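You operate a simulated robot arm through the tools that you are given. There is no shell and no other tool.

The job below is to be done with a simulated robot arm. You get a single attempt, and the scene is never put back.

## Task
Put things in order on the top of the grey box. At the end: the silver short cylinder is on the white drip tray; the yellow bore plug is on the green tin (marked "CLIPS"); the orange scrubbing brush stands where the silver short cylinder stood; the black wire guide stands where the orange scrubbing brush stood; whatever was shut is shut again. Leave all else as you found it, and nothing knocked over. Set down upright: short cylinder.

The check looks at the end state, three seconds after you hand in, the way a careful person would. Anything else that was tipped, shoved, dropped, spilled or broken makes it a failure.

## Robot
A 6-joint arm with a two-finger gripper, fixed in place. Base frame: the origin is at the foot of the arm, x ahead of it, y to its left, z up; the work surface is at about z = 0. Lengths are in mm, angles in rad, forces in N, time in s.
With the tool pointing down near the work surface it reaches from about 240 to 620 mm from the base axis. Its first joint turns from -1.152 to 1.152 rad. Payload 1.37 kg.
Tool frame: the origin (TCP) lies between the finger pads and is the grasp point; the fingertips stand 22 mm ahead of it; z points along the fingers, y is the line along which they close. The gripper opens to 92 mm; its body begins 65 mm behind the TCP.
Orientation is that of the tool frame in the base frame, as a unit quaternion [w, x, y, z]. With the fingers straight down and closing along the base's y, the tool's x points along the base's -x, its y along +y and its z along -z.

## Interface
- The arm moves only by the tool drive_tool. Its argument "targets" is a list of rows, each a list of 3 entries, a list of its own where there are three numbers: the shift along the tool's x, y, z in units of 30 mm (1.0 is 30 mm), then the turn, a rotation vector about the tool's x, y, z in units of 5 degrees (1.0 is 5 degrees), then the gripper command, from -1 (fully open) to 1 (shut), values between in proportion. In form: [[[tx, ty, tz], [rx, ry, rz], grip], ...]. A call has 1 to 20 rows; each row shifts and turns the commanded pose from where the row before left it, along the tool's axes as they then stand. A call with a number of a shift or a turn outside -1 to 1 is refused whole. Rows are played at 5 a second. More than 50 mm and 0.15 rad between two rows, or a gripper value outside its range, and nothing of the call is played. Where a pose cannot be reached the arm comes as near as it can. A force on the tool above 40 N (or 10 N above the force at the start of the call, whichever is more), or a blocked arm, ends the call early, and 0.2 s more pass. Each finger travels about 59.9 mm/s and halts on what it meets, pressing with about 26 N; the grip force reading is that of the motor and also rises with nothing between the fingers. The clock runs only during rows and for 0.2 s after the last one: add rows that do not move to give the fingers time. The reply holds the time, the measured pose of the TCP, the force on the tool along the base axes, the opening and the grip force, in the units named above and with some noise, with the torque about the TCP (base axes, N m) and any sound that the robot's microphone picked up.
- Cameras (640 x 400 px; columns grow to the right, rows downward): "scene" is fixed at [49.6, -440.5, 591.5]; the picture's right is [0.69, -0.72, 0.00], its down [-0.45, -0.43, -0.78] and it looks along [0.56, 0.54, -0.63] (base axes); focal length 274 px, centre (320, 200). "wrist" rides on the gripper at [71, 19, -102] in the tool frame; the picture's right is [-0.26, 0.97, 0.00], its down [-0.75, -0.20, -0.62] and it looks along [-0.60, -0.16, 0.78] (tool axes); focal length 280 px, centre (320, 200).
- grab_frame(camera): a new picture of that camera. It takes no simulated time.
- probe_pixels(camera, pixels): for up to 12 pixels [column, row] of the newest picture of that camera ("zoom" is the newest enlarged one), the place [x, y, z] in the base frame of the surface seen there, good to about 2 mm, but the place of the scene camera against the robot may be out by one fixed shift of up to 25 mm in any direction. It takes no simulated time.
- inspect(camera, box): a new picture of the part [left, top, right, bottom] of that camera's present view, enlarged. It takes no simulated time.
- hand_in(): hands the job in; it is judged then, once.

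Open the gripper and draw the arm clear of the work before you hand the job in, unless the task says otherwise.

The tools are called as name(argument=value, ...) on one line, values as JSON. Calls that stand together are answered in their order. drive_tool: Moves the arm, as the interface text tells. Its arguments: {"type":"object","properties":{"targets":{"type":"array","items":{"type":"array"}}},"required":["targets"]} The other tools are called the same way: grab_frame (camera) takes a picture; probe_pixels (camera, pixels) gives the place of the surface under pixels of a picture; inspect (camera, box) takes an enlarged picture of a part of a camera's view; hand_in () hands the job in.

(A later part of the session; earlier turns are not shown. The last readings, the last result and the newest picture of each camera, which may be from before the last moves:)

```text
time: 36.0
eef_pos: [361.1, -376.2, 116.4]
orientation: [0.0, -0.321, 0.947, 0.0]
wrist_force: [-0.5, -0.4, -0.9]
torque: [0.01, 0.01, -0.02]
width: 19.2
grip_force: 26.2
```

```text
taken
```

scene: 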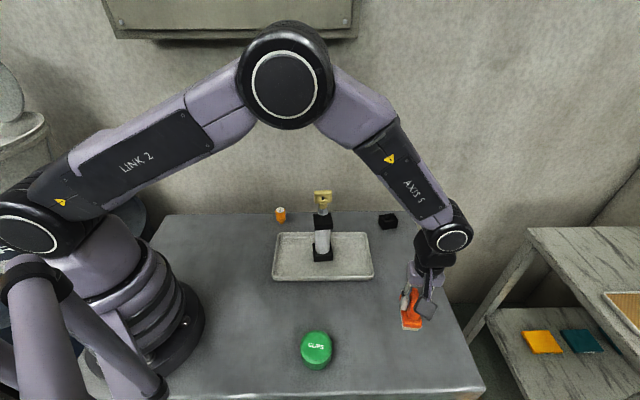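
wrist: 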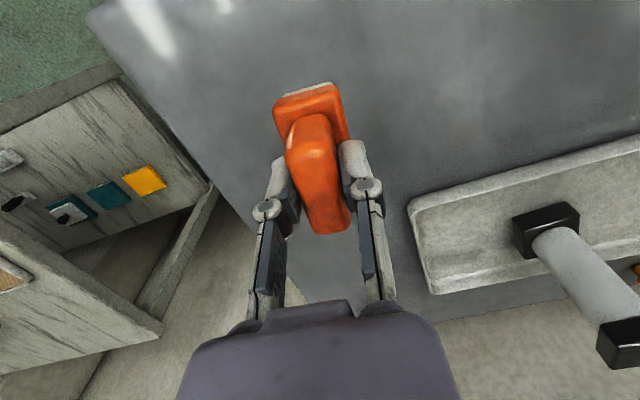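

The brush is above the target spot. I lower it to about 6 mm above the surface.

drive_tool(targets=[[[0, 0.03, 0.4], [0, 0, 0], 1], [[0, 0, 0.6], [0, 0, 0], 1], [[0, 0, 0.5], [0, 0, 0], 1], [[0, 0, 0.33], [0, 0, 0], 1], [[0, 0, 0], [0, 0, 0], 1], [[0, 0, 0], [0, 0, 0], 1]])

inspect(camera="scene", box=[350, 230, 490, 360])

```text
time: 37.4
eef_pos: [362.9, -375.2, 60.2]
orientation: [0.001, -0.322, 0.947, 0.0]
wrist_force: [0.2, -0.2, -1.5]
torque: [0.05, 0.02, 0.03]
width: 19.2
grip_force: 26.3
```

```text
3.08 times, centred on (420, 295) of scene
```

zoom: 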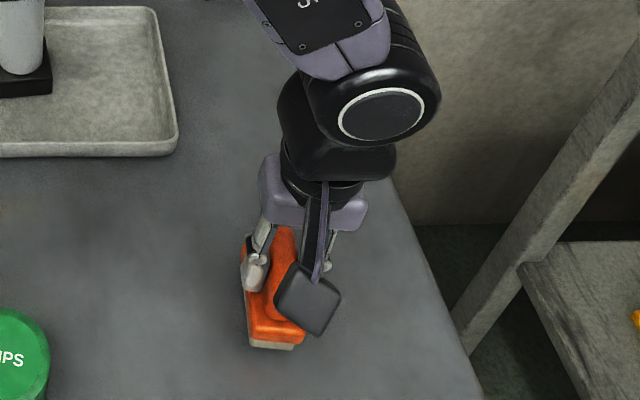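

About 5 mm to go. I lower in 1.2 mm steps, watching the vertical force.

drive_tool(targets=[[[0.03, 0.02, 0.05], [0, 0, 0], 1], [[0, 0, 0.05], [0, 0, 0], 1], [[0, 0, 0.04], [0, 0, 0], 1], [[0, 0, 0], [0, 0, 0], 1], [[0, 0, 0], [0, 0, 0], 1]])

```text
time: 38.6
eef_pos: [359.8, -375.2, 56.5]
orientation: [0.0, -0.322, 0.947, 0.001]
wrist_force: [0.5, -0.2, -1.3]
torque: [0.01, -0.01, 0.02]
width: 19.3
grip_force: 26.2
```

Still carrying it (-1.3 N) at z≈56. I lower another 1.5 mm in small steps.

drive_tool(targets=[[[0, 0, 0.03], [0, 0, 0], 1], [[0, 0, 0.03], [0, 0, 0], 1], [[0, 0, 0], [0, 0, 0], 1], [[0, 0, 0], [0, 0, 0], 1]])

```text
time: 39.6
eef_pos: [360.2, -375.4, 56.4]
orientation: [0.001, -0.321, 0.947, -0.001]
wrist_force: [-3.9, 3.9, 17.0]
torque: [0.09, 0.13, 0.0]
width: 19.2
grip_force: 25.8
```

Contact: 17 N upward. I ease up 0.6 mm and release gradually.

drive_tool(targets=[[[0, 0, -0.02], [0, 0, 0], 1], [[0, 0, 0], [0, 0, 0], 1], [[0, 0, 0], [0, 0, 0], 0.5], [[0, 0, 0], [0, 0, 0], 0.3], [[0, 0, 0], [0, 0, 0], 0], [[0, 0, 0], [0, 0, 0], -1], [[0, 0, 0], [0, 0, 0], -1], [[0, 0, 0], [0, 0, 0], -1]])

grab_frame(camera="wrist")

```text
time: 41.4
eef_pos: [360.2, -374.2, 54.1]
orientation: [0.001, -0.322, 0.947, -0.001]
wrist_force: [0.2, 0.1, 0.1]
torque: [-0.01, 0.01, -0.01]
width: 92.0
grip_force: 0.0
```

```text
taken
```

wrist: 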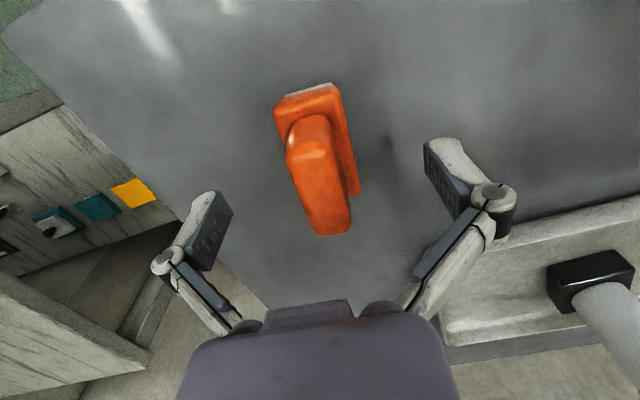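

The brush stands at the target. I rise 150 mm clear of it, then check the placement and the arm geometry (elbow and wrist positions) in the scene view.

drive_tool(targets=[[[0, 0, -0.4], [0, 0, 0], -1], [[0, 0, -0.8], [0, 0, 0], -1], [[0, 0, -0.9], [0, 0, 0], -1], [[0, 0, -0.9], [0, 0, 0], -1], [[0, 0, -0.9], [0, 0, 0], -1], [[0, 0, -0.9], [0, 0, 0], -1], [[0, 0, -0.6], [0, 0, 0], -1], [[0, 0, 0], [0, 0, 0], -1], [[0, 0, 0], [0, 0, 0], -1]])

grab_frame(camera="wrist")

grab_frame(camera="scene")

```text
time: 43.4
eef_pos: [360.0, -375.4, 215.4]
orientation: [0.0, -0.321, 0.947, -0.001]
wrist_force: [-0.1, 0.1, 0.3]
torque: [0.03, 0.03, -0.01]
width: 92.0
grip_force: 0.1
```

```text
taken
```

wrist: 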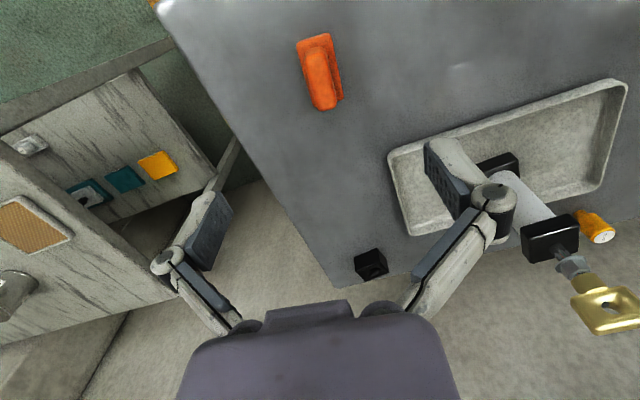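

```text
taken
```

scene: 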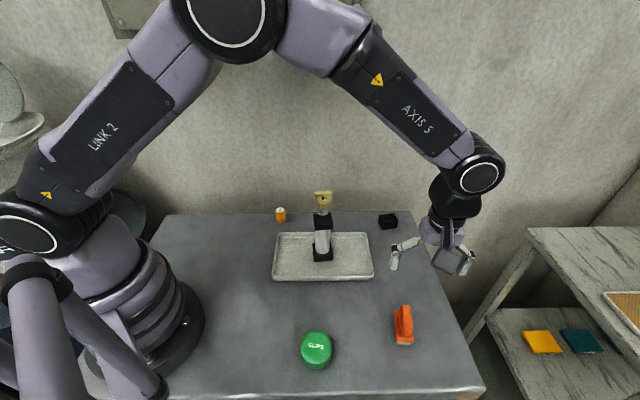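

I probe the shoulder, elbow and wrist rings in the scene, and the brush's corners in the wrist view.

probe_pixels(camera="scene", pixels=[[20, 235], [233, 8], [480, 177], [350, 75], [415, 115], [455, 210], [450, 235], [403, 310], [403, 343]])

inspect(camera="wrist", box=[272, 20, 368, 120])

```text
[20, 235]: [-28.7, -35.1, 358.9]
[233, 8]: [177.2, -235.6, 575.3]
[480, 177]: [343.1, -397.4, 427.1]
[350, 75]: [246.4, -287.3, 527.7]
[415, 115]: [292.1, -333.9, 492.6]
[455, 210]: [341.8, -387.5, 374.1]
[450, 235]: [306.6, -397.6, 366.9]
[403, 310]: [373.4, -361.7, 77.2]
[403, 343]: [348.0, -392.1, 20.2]
```

```text
4.00 times, centred on (320, 70) of wrist
```

zoom: 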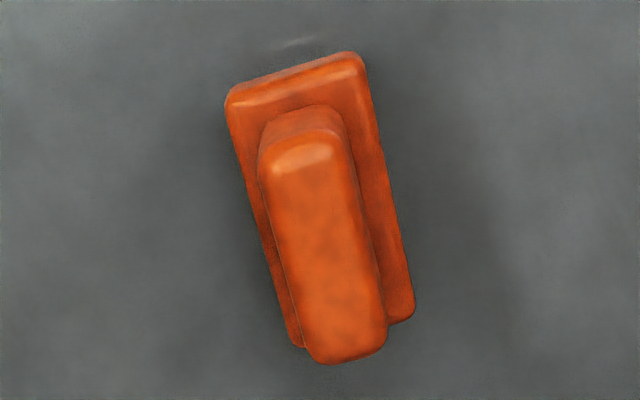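

Geometry: L1≈360, L2≈275, shoulder z≈346, so with the tool tilted about 15° outward the guide is reachable and the forearm stays roughly 85-90 mm (centre line) over the cylinder's clevis. I verify the brush position by probing its corners in the zoom.

probe_pixels(camera="zoom", pixels=[[232, 100], [352, 58], [410, 310], [300, 340], [270, 175], [335, 150], [320, 355], [380, 340], [320, 240]])

drive_tool(targets=[[[0, 0, 0], [0, 0, 1], -1], [[0, 0, 0], [0, 0, 1], -1], [[0, 0, 0], [0, 0, 1], -1], [[0, 0, 0], [0, 0, 1], -1], [[0, 0, 0], [0, 0, 1], -1], [[0, 0, 0], [0, 0, 1], -1], [[0, 0, 0], [0, 0, 1], -1], [[0, 0, 0], [0, 0, 1], -1], [[0, 0, 0], [0, 0, 1], -1], [[0, 0, 0], [0, 0, 1], -1], [[0, 0, 0], [0, 0, 1], -1], [[0, 0, 0], [0, 0, 1], -1], [[0, 0, 0], [0, 0, 1], -1], [[0, 0, 0], [0, 0, 1], -1], [[0, 0, 0], [0, -1, 0], -1], [[0, 0, 0], [0, -1, 0], -1], [[0, 0, 0], [0, -1, 0], -1], [[0, 0, 0], [0, 0, 0], -1], [[0, 0, 0], [0, 0, 0], -1]])

grab_frame(camera="wrist")

```text
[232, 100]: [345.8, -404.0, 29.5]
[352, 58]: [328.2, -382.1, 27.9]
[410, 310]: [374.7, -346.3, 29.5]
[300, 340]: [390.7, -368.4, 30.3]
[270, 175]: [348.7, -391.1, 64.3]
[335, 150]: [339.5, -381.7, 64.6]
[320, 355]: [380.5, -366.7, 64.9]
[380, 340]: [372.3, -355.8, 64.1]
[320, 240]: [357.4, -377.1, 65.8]
```

```text
time: 47.4
eef_pos: [359.8, -374.1, 217.2]
orientation: [0.126, 0.277, 0.952, -0.037]
wrist_force: [-0.5, -0.2, -0.2]
torque: [-0.01, 0.01, -0.03]
width: 92.2
grip_force: 0.1
```

```text
taken
```

wrist: 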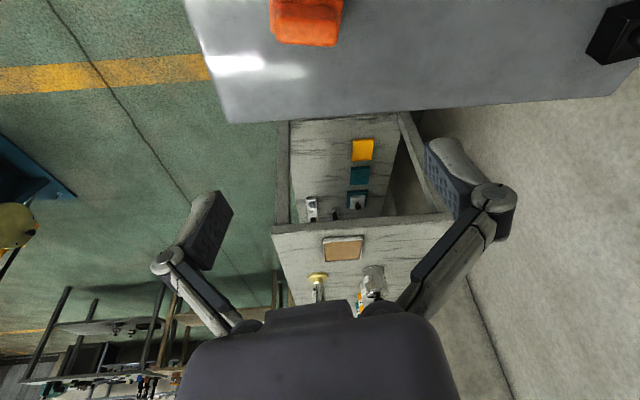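

The brush is centred at (359.9,-375.2), as wanted, and the tool is tilted 15° outward with its y axis at 57.5°. I travel at z≈217 to above the wire guide.

drive_tool(targets=[[[-0.292, 0.842, 0.078], [0, 0, 0], -1], [[-0.292, 0.842, 0.078], [0, 0, 0], -1], [[-0.292, 0.842, 0.078], [0, 0, 0], -1], [[-0.292, 0.842, 0.078], [0, 0, 0], -1], [[-0.292, 0.842, 0.078], [0, 0, 0], -1], [[-0.292, 0.842, 0.078], [0, 0, 0], -1], [[-0.292, 0.842, 0.078], [0, 0, 0], -1], [[-0.292, 0.842, 0.078], [0, 0, 0], -1], [[-0.292, 0.842, 0.078], [0, 0, 0], -1], [[-0.292, 0.842, 0.078], [0, 0, 0], -1], [[-0.292, 0.842, 0.078], [0, 0, 0], -1], [[-0.292, 0.842, 0.078], [0, 0, 0], -1], [[0, 0, 0], [0, 0, 0], -1], [[0, 0, 0], [0, 0, 0], -1]])

grab_frame(camera="wrist")

grab_frame(camera="scene")

```text
time: 50.4
eef_pos: [615.0, -177.1, 219.3]
orientation: [0.125, 0.278, 0.952, -0.036]
wrist_force: [0.5, -0.1, -0.5]
torque: [0.02, 0.04, -0.03]
width: 92.0
grip_force: 0.1
```

```text
taken
```

wrist: 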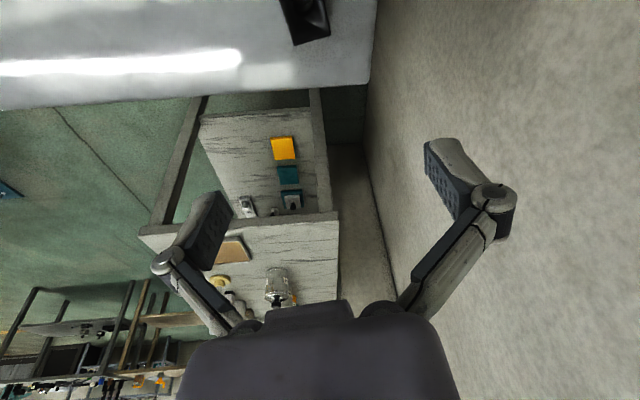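

```text
taken
```

scene: 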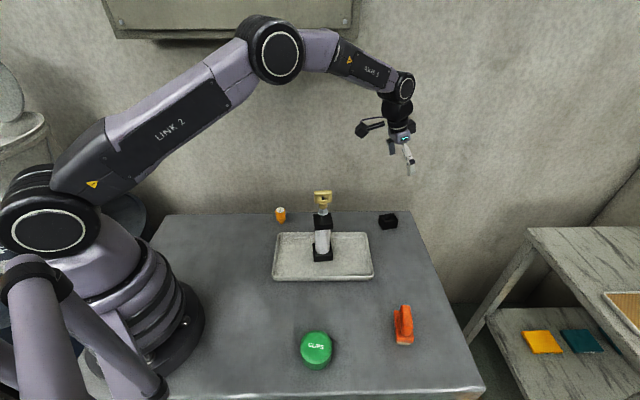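

The guide is near the top of the wrist view at (305,20). I lower to z≈100 vertically and look again at both the guide and the arm's clearance over the cylinder.

drive_tool(targets=[[[0.205, 0, 0.76], [0, 0, 0], -1], [[0.205, 0, 0.76], [0, 0, 0], -1], [[0.205, 0, 0.76], [0, 0, 0], -1], [[0.205, 0, 0.76], [0, 0, 0], -1], [[0.205, 0, 0.76], [0, 0, 0], -1], [[0, 0, 0], [0, 0, 0], -1], [[0, 0, 0], [0, 0, 0], -1]])

grab_frame(camera="wrist")

grab_frame(camera="scene")

inspect(camera="wrist", box=[260, 30, 388, 140])

```text
time: 52.0
eef_pos: [614.3, -176.9, 101.1]
orientation: [0.126, 0.277, 0.952, -0.037]
wrist_force: [-0.4, 0.0, -0.1]
torque: [0.01, 0.02, -0.03]
width: 92.1
grip_force: 0.0
```

```text
taken
```

wrist: 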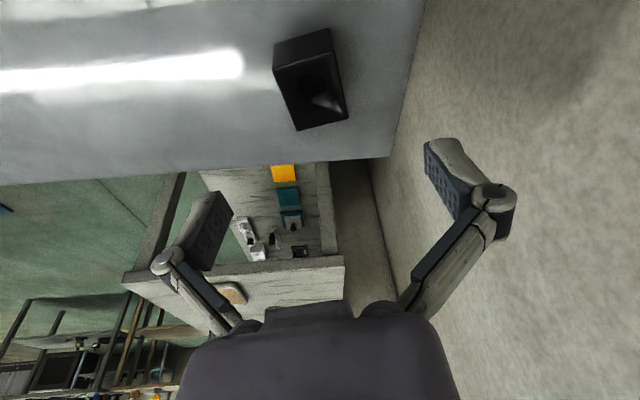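

```text
taken
```

scene: 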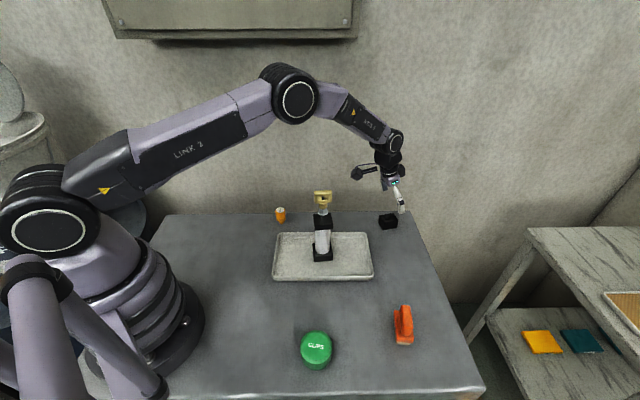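

```text
3.64 times, centred on (324, 85) of wrist
```

zoom: 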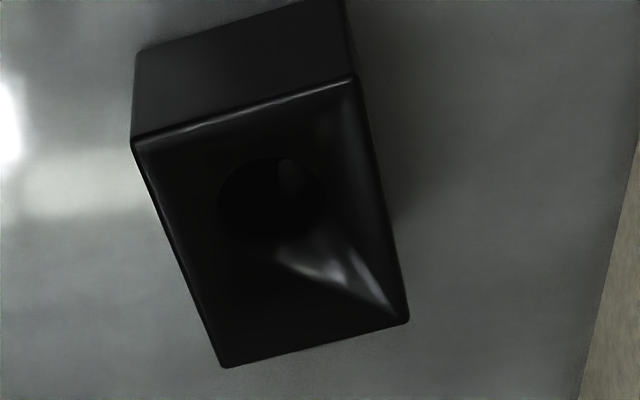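

The guide's top face corners show at (140,142),(352,82),(405,318),(224,362) in the zoom. I probe them for centre and yaw.

probe_pixels(camera="zoom", pixels=[[143, 146], [346, 88], [402, 312], [226, 358], [182, 250], [372, 200], [250, 115], [315, 338], [140, 60], [320, 10], [430, 320], [200, 380]])

```text
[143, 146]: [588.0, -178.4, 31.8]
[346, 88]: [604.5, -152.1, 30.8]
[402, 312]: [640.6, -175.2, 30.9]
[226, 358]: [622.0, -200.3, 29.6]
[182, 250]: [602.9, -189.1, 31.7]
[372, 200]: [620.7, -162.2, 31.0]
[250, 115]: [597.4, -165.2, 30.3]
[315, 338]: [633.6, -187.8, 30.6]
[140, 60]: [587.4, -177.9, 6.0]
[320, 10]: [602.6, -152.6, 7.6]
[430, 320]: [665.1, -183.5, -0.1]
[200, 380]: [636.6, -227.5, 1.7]
```

Guide centre ≈(613.8,-176.5) and edge yaw 57.7°: the gripper is aligned. I lower to z≈28 with the fingers open either side of the guide.

drive_tool(targets=[[[0.126, 0, 0.47], [0, 0, 0], -1], [[0.126, 0, 0.47], [0, 0, 0], -1], [[0.126, 0, 0.47], [0, 0, 0], -1], [[0.126, 0, 0.47], [0, 0, 0], -1], [[0.126, 0, 0.47], [0, 0, 0], -1], [[0, 0, 0], [0, 0, 0], -1], [[0, 0, 0], [0, 0, 0], -1]])

grab_frame(camera="wrist")

grab_frame(camera="scene")

```text
time: 53.6
eef_pos: [616.2, -177.9, 26.2]
orientation: [0.126, 0.278, 0.951, -0.037]
wrist_force: [0.8, 0.5, 0.0]
torque: [0.01, 0.01, 0.0]
width: 91.8
grip_force: 0.1
```

```text
taken
```

wrist: 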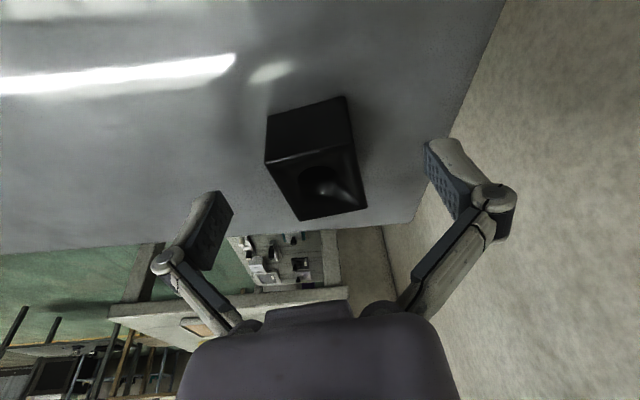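

```text
taken
```

scene: 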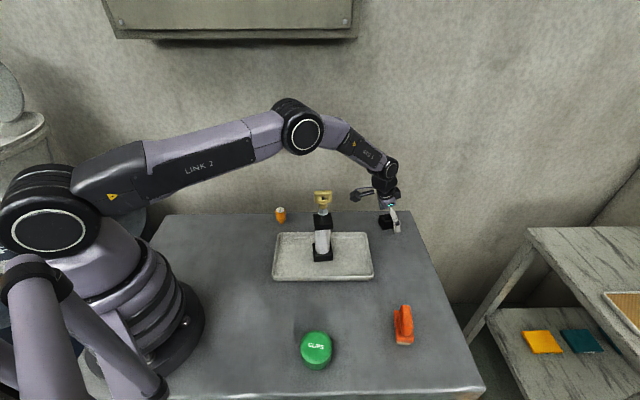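

The arm clears the cylinder, and the guide's top is centred at (322,183), right at the TCP pixel. I close the gripper on it.

drive_tool(targets=[[[0, 0, 0], [0, 0, 0], 1], [[0, 0, 0], [0, 0, 0], 1], [[0, 0, 0], [0, 0, 0], 1], [[0, 0, 0], [0, 0, 0], 1], [[0, 0, 0], [0, 0, 0], 1], [[0, 0, 0], [0, 0, 0], 1], [[0, 0, 0], [0, 0, 0], 1]])

grab_frame(camera="wrist")

```text
time: 55.2
eef_pos: [615.6, -178.6, 27.0]
orientation: [0.127, 0.278, 0.952, -0.037]
wrist_force: [-0.2, 0.7, 2.6]
torque: [0.01, 0.01, -0.02]
width: 35.4
grip_force: 25.9
```

```text
taken
```

wrist: 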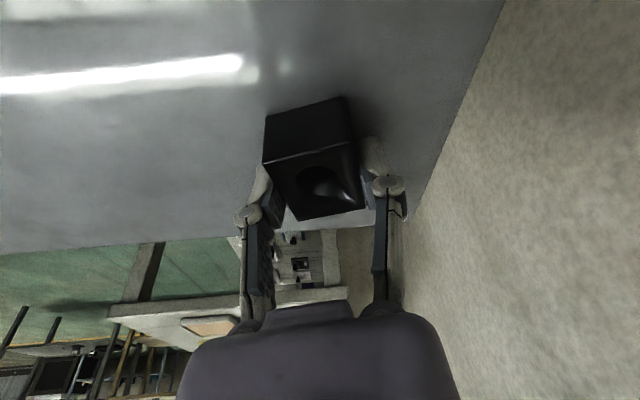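

Gripped at 35.4 mm. I lift it 80 mm vertically.

drive_tool(targets=[[[-0.069, 0, -0.258], [0, 0, 0], 1], [[-0.139, 0, -0.515], [0, 0, 0], 1], [[-0.173, 0, -0.644], [0, 0, 0], 1], [[-0.173, 0, -0.644], [0, 0, 0], 1], [[-0.139, 0, -0.515], [0, 0, 0], 1], [[0, 0, 0], [0, 0, 0], 1], [[0, 0, 0], [0, 0, 0], 1]])

grab_frame(camera="wrist")

grab_frame(camera="scene")

```text
time: 56.8
eef_pos: [614.8, -176.5, 108.4]
orientation: [0.126, 0.277, 0.952, -0.036]
wrist_force: [0.2, 0.3, -1.1]
torque: [0.0, 0.02, 0.0]
width: 35.1
grip_force: 26.7
```

```text
taken
```

wrist: 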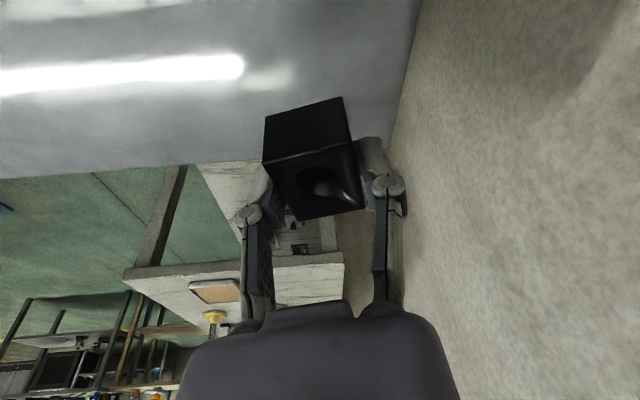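

```text
taken
```

scene: 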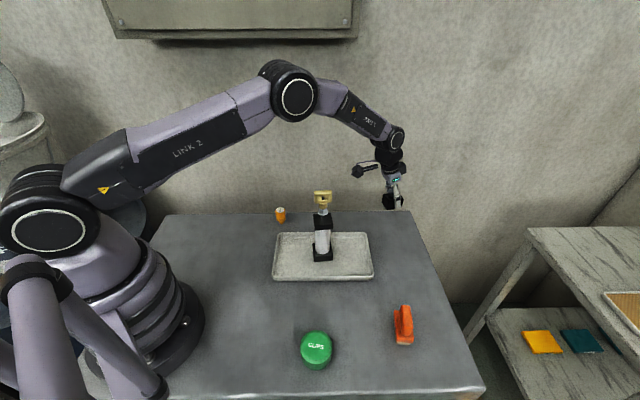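

The guide is held level. I probe its top corners in hand to know the exact offset between guide centre and TCP.

probe_pixels(camera="wrist", pixels=[[267, 163], [350, 145], [361, 206], [304, 217], [285, 190], [310, 155]])

```text
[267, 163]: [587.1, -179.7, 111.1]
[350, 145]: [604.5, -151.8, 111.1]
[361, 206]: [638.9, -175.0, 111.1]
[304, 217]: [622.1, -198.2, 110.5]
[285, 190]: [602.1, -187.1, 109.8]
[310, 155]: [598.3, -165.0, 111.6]
```

Guide centre in hand is (613.2,-176.2). I move it by (-84.7,-113.3) to the brush's old place at (528.5,-289.5), still at height.

drive_tool(targets=[[[0.022, -0.294, -0.006], [0, 0, 0], 1], [[0.043, -0.588, -0.011], [0, 0, 0], 1], [[0.043, -0.588, -0.011], [0, 0, 0], 1], [[0.043, -0.588, -0.011], [0, 0, 0], 1], [[0.043, -0.588, -0.011], [0, 0, 0], 1], [[0.043, -0.588, -0.011], [0, 0, 0], 1], [[0.043, -0.588, -0.011], [0, 0, 0], 1], [[0.043, -0.588, -0.011], [0, 0, 0], 1], [[0.022, -0.294, -0.006], [0, 0, 0], 1], [[0, 0, 0], [0, 0, 0], 1], [[0, 0, 0], [0, 0, 0], 1]])

grab_frame(camera="wrist")

probe_pixels(camera="wrist", pixels=[[267, 163], [350, 145], [361, 206], [304, 217], [285, 190], [310, 155]])

```text
time: 59.2
eef_pos: [530.9, -290.2, 108.3]
orientation: [0.126, 0.278, 0.952, -0.037]
wrist_force: [0.5, 0.7, -1.5]
torque: [0.03, -0.02, 0.01]
width: 35.3
grip_force: 26.0
```

```text
taken
```

wrist: 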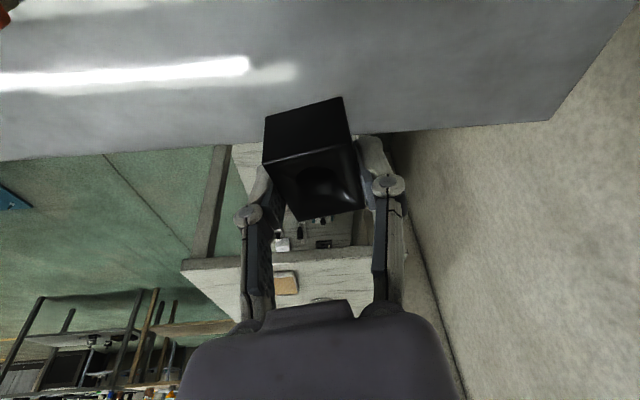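

```text
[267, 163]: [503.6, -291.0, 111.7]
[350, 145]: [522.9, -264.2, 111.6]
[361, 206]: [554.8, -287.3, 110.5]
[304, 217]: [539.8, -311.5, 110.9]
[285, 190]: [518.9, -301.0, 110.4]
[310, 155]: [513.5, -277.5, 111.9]
```

Guide centre reads (530.3,-288.5), within 2 mm of the target. I correct slightly and lower 75 mm.

drive_tool(targets=[[[0.148, -0.032, 0.483], [0, 0, 0], 1], [[0.13, 0, 0.483], [0, 0, 0], 1], [[0.13, 0, 0.483], [0, 0, 0], 1], [[0.13, 0, 0.483], [0, 0, 0], 1], [[0.13, 0, 0.483], [0, 0, 0], 1], [[0, 0, 0], [0, 0, 0], 1], [[0, 0, 0], [0, 0, 0], 1]])

inspect(camera="scene", box=[340, 180, 480, 310])

```text
time: 60.8
eef_pos: [530.0, -291.5, 32.7]
orientation: [0.126, 0.278, 0.952, -0.037]
wrist_force: [-0.5, 0.4, -0.8]
torque: [-0.03, 0.01, -0.01]
width: 35.1
grip_force: 26.2
```

```text
3.08 times, centred on (410, 245) of scene
```

zoom: 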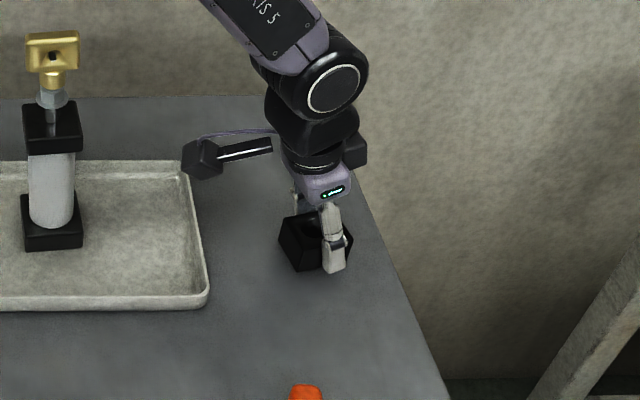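

About 5 mm above the surface and still hanging. I lower 3.6 mm in small steps.

drive_tool(targets=[[[0.0104, 0, 0.0386], [0, 0, 0], 1], [[0.0104, 0, 0.0386], [0, 0, 0], 1], [[0.0104, 0, 0.0386], [0, 0, 0], 1], [[0, 0, 0], [0, 0, 0], 1], [[0, 0, 0], [0, 0, 0], 1]])

```text
time: 62.0
eef_pos: [530.2, -291.3, 28.4]
orientation: [0.126, 0.277, 0.952, -0.037]
wrist_force: [0.6, -0.6, -1.9]
torque: [-0.02, -0.01, -0.01]
width: 35.1
grip_force: 25.8
```

Still free (-1.9 N) at z≈28.4. I lower another 1 mm in half-millimetre steps.

drive_tool(targets=[[[0.0043, 0, 0.016], [0, 0, 0], 1], [[0.0043, 0, 0.016], [0, 0, 0], 1], [[0, 0, 0], [0, 0, 0], 1], [[0, 0, 0], [0, 0, 0], 1]])

```text
time: 63.0
eef_pos: [529.8, -290.6, 28.3]
orientation: [0.126, 0.277, 0.952, -0.037]
wrist_force: [0.4, 0.0, 0.3]
torque: [-0.06, -0.01, 0.03]
width: 35.4
grip_force: 26.1
```

The weight is off the gripper, so the guide has touched down. I press 0.3 mm more, then open gradually.

drive_tool(targets=[[[0.0026, 0, 0.01], [0, 0, 0], 1], [[0, 0, 0], [0, 0, 0], 1], [[0, 0, 0], [0, 0, 0], 0.2], [[0, 0, 0], [0, 0, 0], 0.1], [[0, 0, 0], [0, 0, 0], -0.2], [[0, 0, 0], [0, 0, 0], -1], [[0, 0, 0], [0, 0, 0], -1], [[0, 0, 0], [0, 0, 0], -1]])

grab_frame(camera="wrist")

```text
time: 64.8
eef_pos: [529.8, -290.9, 27.4]
orientation: [0.126, 0.278, 0.951, -0.038]
wrist_force: [0.5, 0.0, 0.1]
torque: [0.03, 0.01, -0.03]
width: 91.9
grip_force: 0.0
```

```text
taken
```

wrist: 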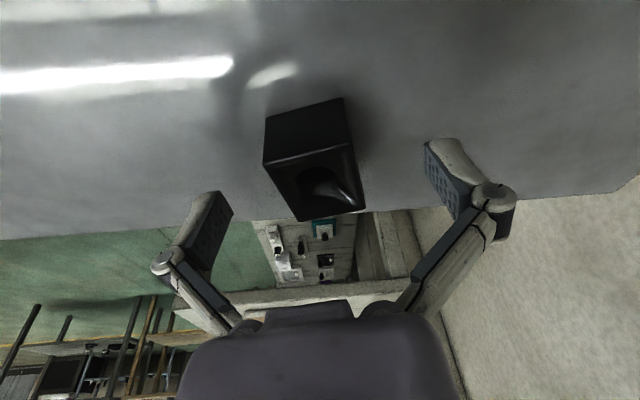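

The guide is released. I rise 170 mm vertically and undo the 15° tilt.

drive_tool(targets=[[[-0.1, 0, -0.372], [0, 0, 0], -1], [[-0.21, 0, -0.782], [0, 0, 0], -1], [[-0.21, 0, -0.782], [0, 0, 0], -1], [[-0.21, 0, -0.782], [0, 0, 0], -1], [[-0.21, 0, -0.782], [0, 0, 0], -1], [[-0.21, 0, -0.782], [0, 0, 0], -1], [[-0.21, 0, -0.782], [0, 0, 0], -1], [[-0.1, 0, -0.372], [0, 0, 0], -1], [[0, 0, 0], [0, 1, 0], -1], [[0, 0, 0], [0, 1, 0], -1], [[0, 0, 0], [0, 1, 0], -1], [[0, 0, 0], [0, 0, 0], -1], [[0, 0, 0], [0, 0, 0], -1]])

grab_frame(camera="wrist")

grab_frame(camera="scene")

```text
time: 67.6
eef_pos: [529.8, -290.7, 196.4]
orientation: [0.0, 0.279, 0.96, -0.001]
wrist_force: [0.2, -0.1, 0.2]
torque: [-0.03, 0.01, 0.02]
width: 92.0
grip_force: 0.0
```

```text
taken
```

wrist: 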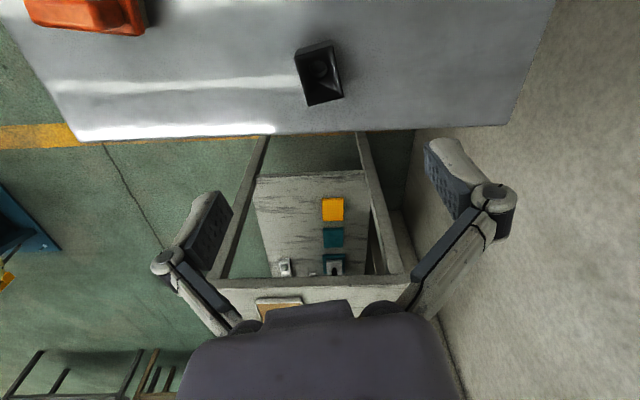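

```text
taken
```

scene: 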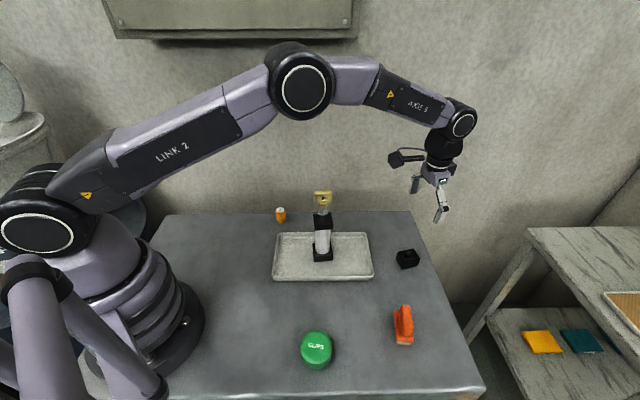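

The guide stands at the brush's old spot. I zoom in to verify its centre.

inspect(camera="wrist", box=[272, 25, 368, 115])

inspect(camera="scene", box=[240, 180, 340, 270])

inspect(camera="scene", box=[270, 310, 370, 390])

probe_pixels(camera="wrist", pixels=[[296, 52], [334, 43], [343, 96], [311, 104], [320, 70], [305, 80]])

probe_pixels(camera="zoom", pixels=[[292, 160], [292, 135], [292, 260], [235, 190], [355, 190], [292, 200], [292, 310], [230, 260], [292, 350]])

```text
4.44 times, centred on (320, 70) of wrist
```

zoom: 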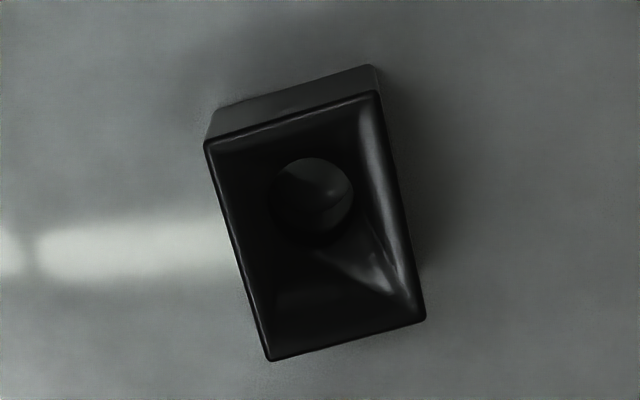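

```text
4.44 times, centred on (290, 225) of scene
```

zoom: 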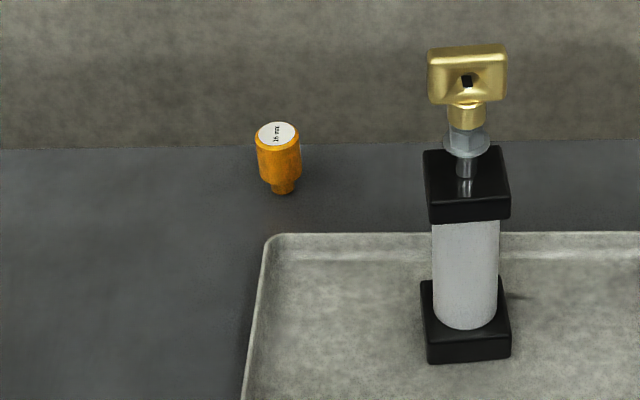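

```text
5.00 times, centred on (320, 350) of scene
```

zoom: 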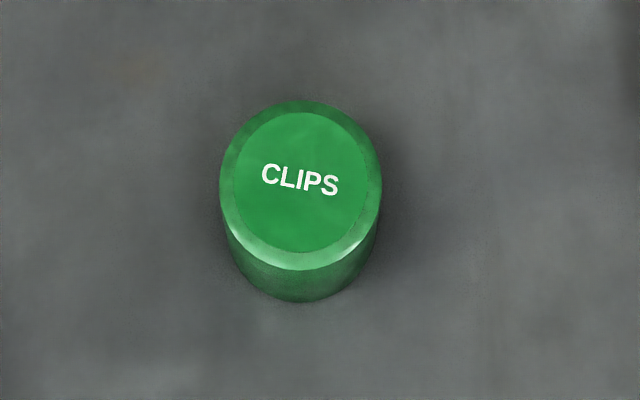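

```text
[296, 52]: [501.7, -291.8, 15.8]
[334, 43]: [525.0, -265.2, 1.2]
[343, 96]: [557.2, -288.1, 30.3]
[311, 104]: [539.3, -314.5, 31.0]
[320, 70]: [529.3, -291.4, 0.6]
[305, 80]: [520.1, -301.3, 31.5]
```

```text
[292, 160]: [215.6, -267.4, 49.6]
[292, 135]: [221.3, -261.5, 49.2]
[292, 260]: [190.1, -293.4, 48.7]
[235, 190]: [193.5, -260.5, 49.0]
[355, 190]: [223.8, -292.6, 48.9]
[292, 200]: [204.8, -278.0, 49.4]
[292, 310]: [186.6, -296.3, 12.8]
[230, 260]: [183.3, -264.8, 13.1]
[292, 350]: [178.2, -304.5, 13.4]
```

The guide is centred near (529,-290). Next is the plug: its neighbour is the tray's back rim, so I'll have the fingers close parallel to that rim (y axis at 135°). I rise to z≈331 and turn -77.5°.

drive_tool(targets=[[[0, 0, -0.9], [0, 0, -0.97], -1], [[0, 0, -0.9], [0, 0, -0.97], -1], [[0, 0, -0.9], [0, 0, -0.97], -1], [[0, 0, -0.9], [0, 0, -0.97], -1], [[0, 0, -0.9], [0, 0, -0.97], -1], [[0, 0, 0], [0, 0, -0.97], -1], [[0, 0, 0], [0, 0, -0.97], -1], [[0, 0, 0], [0, 0, -0.97], -1], [[0, 0, 0], [0, 0, -0.97], -1], [[0, 0, 0], [0, 0, -0.97], -1], [[0, 0, 0], [0, 0, -0.97], -1], [[0, 0, 0], [0, 0, -0.97], -1], [[0, 0, 0], [0, 0, -0.97], -1], [[0, 0, 0], [0, 0, -0.97], -1], [[0, 0, 0], [0, 0, -0.97], -1], [[0, 0, 0], [0, 0, -0.97], -1], [[0, 0, 0], [0, 0, 0], -1], [[0, 0, 0], [0, 0, 0], -1]])

grab_frame(camera="wrist")

```text
time: 71.4
eef_pos: [530.6, -291.4, 330.6]
orientation: [0.001, -0.384, 0.923, -0.002]
wrist_force: [0.5, 0.2, -0.8]
torque: [-0.02, -0.01, 0.0]
width: 92.0
grip_force: 0.0
```

```text
taken
```

wrist: 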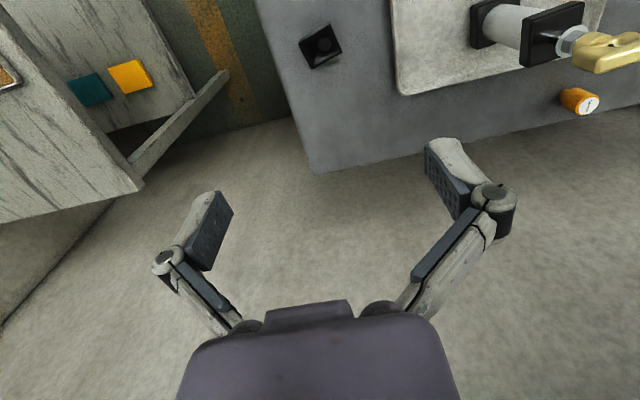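

Orientation is right (y axis ≈135°). Before going to the plug I probe where the wall stands behind the box, and the plug itself at (578,100).

probe_pixels(camera="wrist", pixels=[[578, 100], [588, 103], [570, 95], [600, 150], [560, 250], [330, 230], [480, 145], [450, 85], [500, 80], [622, 108], [600, 115]])

grab_frame(camera="scene")

probe_pixels(camera="scene", pixels=[[200, 150], [281, 180], [281, 120], [400, 130], [200, 205], [281, 200], [281, 212]])

```text
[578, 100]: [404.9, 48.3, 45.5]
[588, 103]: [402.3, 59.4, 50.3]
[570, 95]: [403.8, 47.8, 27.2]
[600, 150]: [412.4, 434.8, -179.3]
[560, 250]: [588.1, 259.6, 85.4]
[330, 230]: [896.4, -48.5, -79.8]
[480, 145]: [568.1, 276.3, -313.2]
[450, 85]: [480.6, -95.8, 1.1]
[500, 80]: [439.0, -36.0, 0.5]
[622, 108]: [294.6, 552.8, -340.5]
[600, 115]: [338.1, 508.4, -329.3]
```

```text
taken
```

scene: 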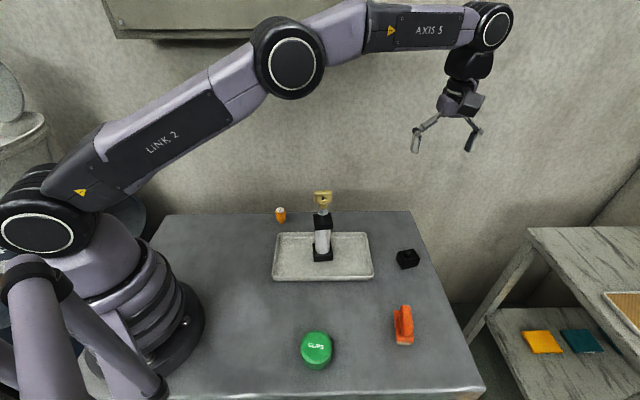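

```text
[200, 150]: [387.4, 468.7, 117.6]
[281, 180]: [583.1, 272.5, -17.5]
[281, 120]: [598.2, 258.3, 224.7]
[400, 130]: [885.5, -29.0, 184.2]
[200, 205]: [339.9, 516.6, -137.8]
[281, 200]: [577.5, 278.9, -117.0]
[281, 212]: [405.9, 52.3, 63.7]
```

The wall is about 270 mm beyond the plug, so no hindrance. I travel at z≈331 to above the plug at about (403,58).

drive_tool(targets=[[[-0.402, 0.865, 0], [0, 0, 0], -1], [[-0.402, 0.865, 0], [0, 0, 0], -1], [[-0.402, 0.865, 0], [0, 0, 0], -1], [[-0.402, 0.865, 0], [0, 0, 0], -1], [[-0.402, 0.865, 0], [0, 0, 0], -1], [[-0.402, 0.865, 0], [0, 0, 0], -1], [[-0.402, 0.865, 0], [0, 0, 0], -1], [[-0.402, 0.865, 0], [0, 0, 0], -1], [[-0.402, 0.865, 0], [0, 0, 0], -1], [[-0.402, 0.865, 0], [0, 0, 0], -1], [[-0.402, 0.865, 0], [0, 0, 0], -1], [[-0.402, 0.865, 0], [0, 0, 0], -1], [[-0.402, 0.865, 0], [0, 0, 0], -1], [[0, 0, 0], [0, 0, 0], -1], [[0, 0, 0], [0, 0, 0], -1]])

grab_frame(camera="wrist")

grab_frame(camera="scene")

```text
time: 74.6
eef_pos: [402.9, 59.9, 330.7]
orientation: [-0.001, -0.384, 0.923, 0.001]
wrist_force: [0.2, 0.0, -0.7]
torque: [-0.03, 0.02, -0.03]
width: 91.9
grip_force: 0.1
```

```text
taken
```

wrist: 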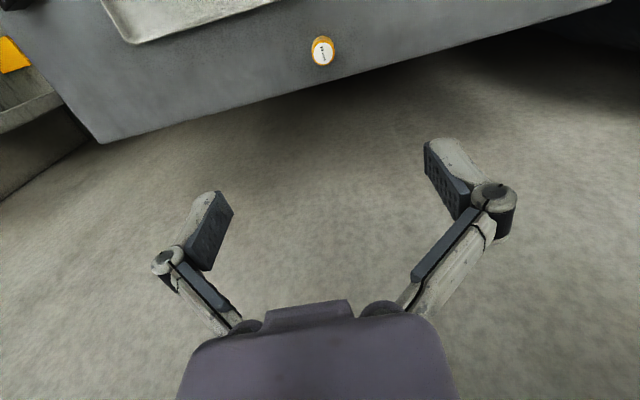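

```text
taken
```

scene: 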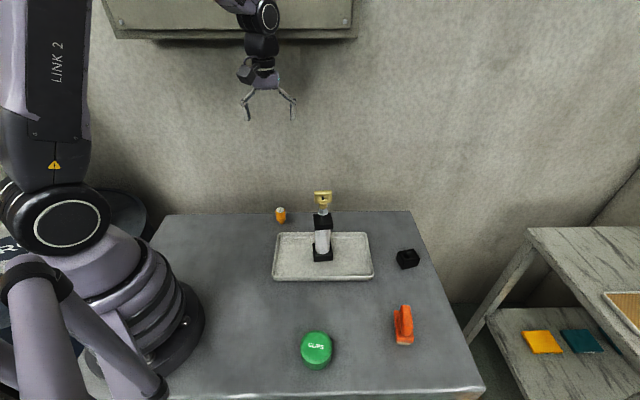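

The plug shows at (322,50), right below the TCP. I descend to z≈150 for an accurate look.

drive_tool(targets=[[[0, 0, 0.9], [0, 0, 0], -1], [[0, 0, 0.9], [0, 0, 0], -1], [[0, 0, 0.9], [0, 0, 0], -1], [[0, 0, 0.9], [0, 0, 0], -1], [[0, 0, 0.9], [0, 0, 0], -1], [[0, 0, 0.9], [0, 0, 0], -1], [[0, 0, 0.6], [0, 0, 0], -1], [[0, 0, 0], [0, 0, 0], -1], [[0, 0, 0], [0, 0, 0], -1]])

grab_frame(camera="wrist")

inspect(camera="wrist", box=[272, 70, 368, 150])

```text
time: 76.6
eef_pos: [403.3, 58.1, 151.1]
orientation: [-0.001, -0.384, 0.923, 0.0]
wrist_force: [-0.1, -0.5, 0.8]
torque: [0.01, 0.0, 0.01]
width: 91.7
grip_force: 0.2
```

```text
taken
```

wrist: 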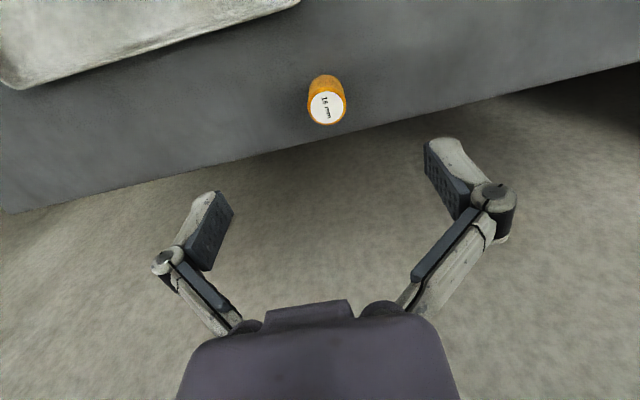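

```text
5.00 times, centred on (320, 110) of wrist
```

zoom: 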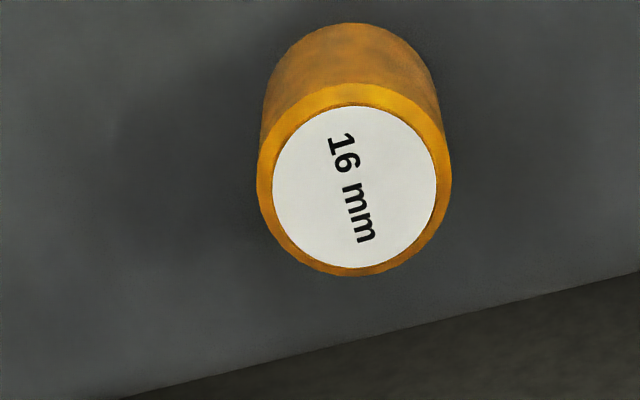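

The plug's top disc is centred at about (354,181) in the zoom. I probe its centre and edges.

probe_pixels(camera="zoom", pixels=[[354, 181], [264, 185], [446, 180], [354, 90], [354, 270], [340, 50], [290, 120], [420, 120], [354, 200]])

```text
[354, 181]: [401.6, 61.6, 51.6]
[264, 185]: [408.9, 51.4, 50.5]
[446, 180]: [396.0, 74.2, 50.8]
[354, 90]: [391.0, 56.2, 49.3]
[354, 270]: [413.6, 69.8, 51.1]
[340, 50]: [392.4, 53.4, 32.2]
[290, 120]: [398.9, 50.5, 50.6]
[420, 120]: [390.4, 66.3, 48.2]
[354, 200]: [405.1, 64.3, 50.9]
```

Plug centre ≈(402.2,62.5), diameter ≈26 mm. I shift about 4 mm along tool y to centre over it and descend to z≈90, still above its top.

drive_tool(targets=[[[-0.057, 0.13, 0], [0, 0, 0], -1], [[0, 0, 0.7], [0, 0, 0], -1], [[0, 0, 0.7], [0, 0, 0], -1], [[0, 0, 0.6], [0, 0, 0], -1], [[0, 0, 0], [0, 0, 0], -1], [[0, 0, 0], [0, 0, 0], -1]])

grab_frame(camera="wrist")

inspect(camera="wrist", box=[272, 100, 368, 180])

probe_pixels(camera="wrist", pixels=[[320, 138], [300, 138], [342, 138], [320, 120], [320, 158], [330, 138], [310, 138]])

```text
time: 78.0
eef_pos: [400.5, 63.6, 90.5]
orientation: [0.0, -0.384, 0.923, 0.0]
wrist_force: [-0.1, 0.1, -0.5]
torque: [-0.02, -0.01, 0.03]
width: 91.7
grip_force: 0.1
```

```text
taken
```

wrist: 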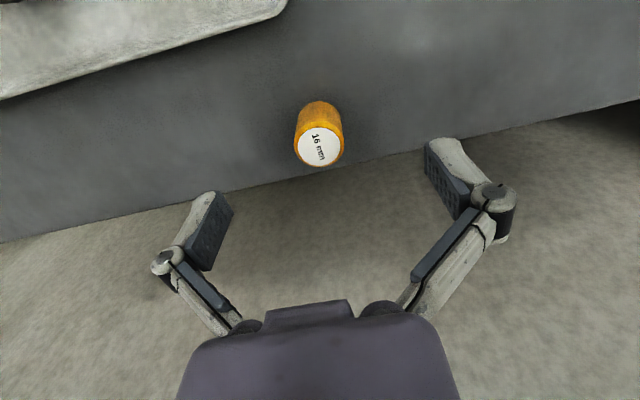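

```text
5.00 times, centred on (320, 140) of wrist
```

zoom: 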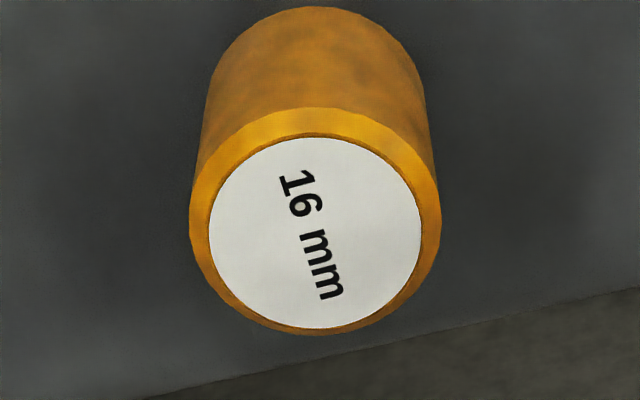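

```text
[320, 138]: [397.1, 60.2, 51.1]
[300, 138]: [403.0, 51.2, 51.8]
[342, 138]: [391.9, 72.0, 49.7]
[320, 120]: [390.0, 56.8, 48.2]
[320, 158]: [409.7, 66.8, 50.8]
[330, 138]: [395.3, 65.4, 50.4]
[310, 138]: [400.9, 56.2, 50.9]
```

Aligned: the disc centre at (319,144.4) matches the projected TCP axis (320,144.5). I descend to z≈33 around the plug.

drive_tool(targets=[[[0, 0, 0.4], [0, 0, 0], -1], [[0, 0, 0.5], [0, 0, 0], -1], [[0, 0, 0.5], [0, 0, 0], -1], [[0, 0, 0.5], [0, 0, 0], -1], [[0, 0, 0], [0, 0, 0], -1], [[0, 0, 0], [0, 0, 0], -1]])

grab_frame(camera="wrist")

inspect(camera="scene", box=[230, 160, 350, 260])

```text
time: 79.4
eef_pos: [400.6, 62.4, 34.6]
orientation: [0.0, -0.384, 0.923, 0.0]
wrist_force: [0.0, 0.8, 0.2]
torque: [0.0, -0.02, 0.0]
width: 92.3
grip_force: 0.1
```

```text
taken
```

wrist: 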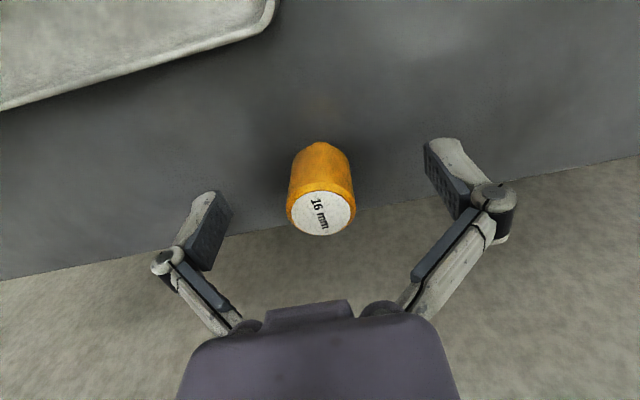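

```text
4.00 times, centred on (290, 210) of scene
```

zoom: 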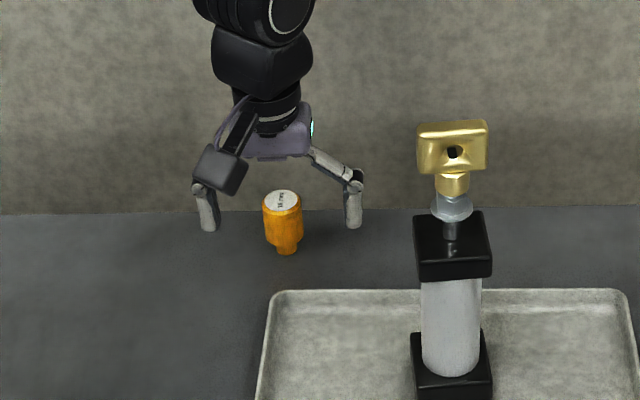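

The plug is midway between the fingers. I close the gripper, letting it finish in small stages.

drive_tool(targets=[[[0, 0, 0], [0, 0, 0], 0], [[0, 0, 0], [0, 0, 0], 0.2], [[0, 0, 0], [0, 0, 0], 0.3], [[0, 0, 0], [0, 0, 0], 1], [[0, 0, 0], [0, 0, 0], 1], [[0, 0, 0], [0, 0, 0], 1], [[0, 0, 0], [0, 0, 0], 1], [[0, 0, 0], [0, 0, 0], 1]])

grab_frame(camera="wrist")

inspect(camera="scene", box=[230, 160, 350, 260])

```text
time: 81.2
eef_pos: [401.7, 63.1, 33.7]
orientation: [0.0, -0.383, 0.924, -0.001]
wrist_force: [1.1, -0.2, -0.5]
torque: [-0.01, 0.0, 0.0]
width: 25.6
grip_force: 26.4
```

```text
taken
```

wrist: 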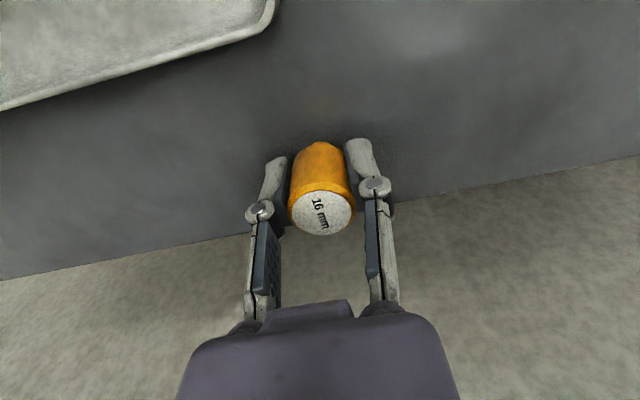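

```text
4.00 times, centred on (290, 210) of scene
```

zoom: 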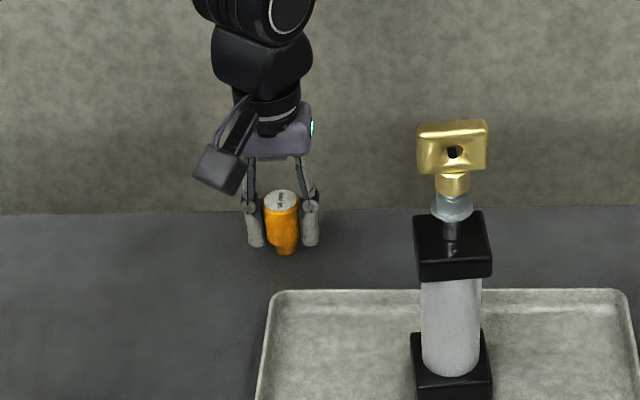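

Gripped at 25.6 mm with TCP z≈34. I lift it slowly at first, up to z≈300.

drive_tool(targets=[[[0, 0, -0.2], [0, 0, 0], 1], [[0, 0, -0.5], [0, 0, 0], 1], [[0, 0, -0.8], [0, 0, 0], 1], [[0, 0, -0.9], [0, 0, 0], 1], [[0, 0, -0.9], [0, 0, 0], 1], [[0, 0, -0.9], [0, 0, 0], 1], [[0, 0, -0.9], [0, 0, 0], 1], [[0, 0, -0.9], [0, 0, 0], 1], [[0, 0, -0.9], [0, 0, 0], 1], [[0, 0, -0.9], [0, 0, 0], 1], [[0, 0, -0.7], [0, 0, 0], 1], [[0, 0, -0.4], [0, 0, 0], 1], [[0, 0, 0], [0, 0, 0], 1], [[0, 0, 0], [0, 0, 0], 1]])

grab_frame(camera="wrist")

grab_frame(camera="scene")

```text
time: 84.2
eef_pos: [402.0, 62.6, 299.4]
orientation: [0.0, -0.383, 0.924, -0.001]
wrist_force: [0.5, -0.3, 0.6]
torque: [0.0, 0.0, 0.02]
width: 25.4
grip_force: 25.5
```

```text
taken
```

wrist: 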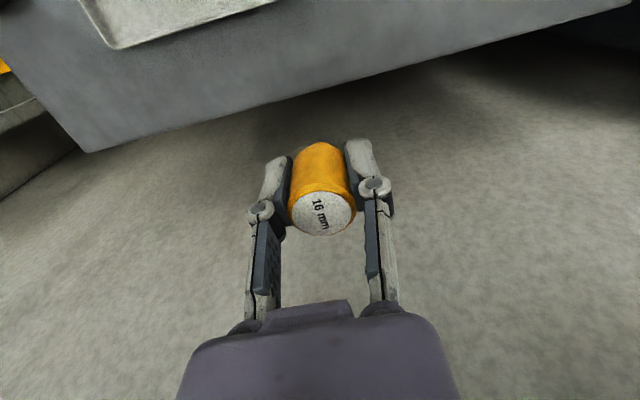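

```text
taken
```

scene: 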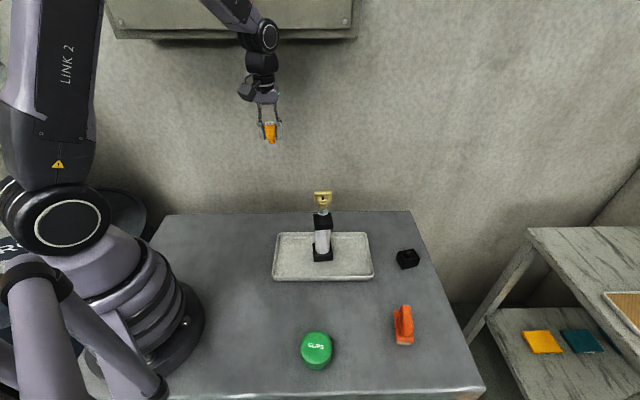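

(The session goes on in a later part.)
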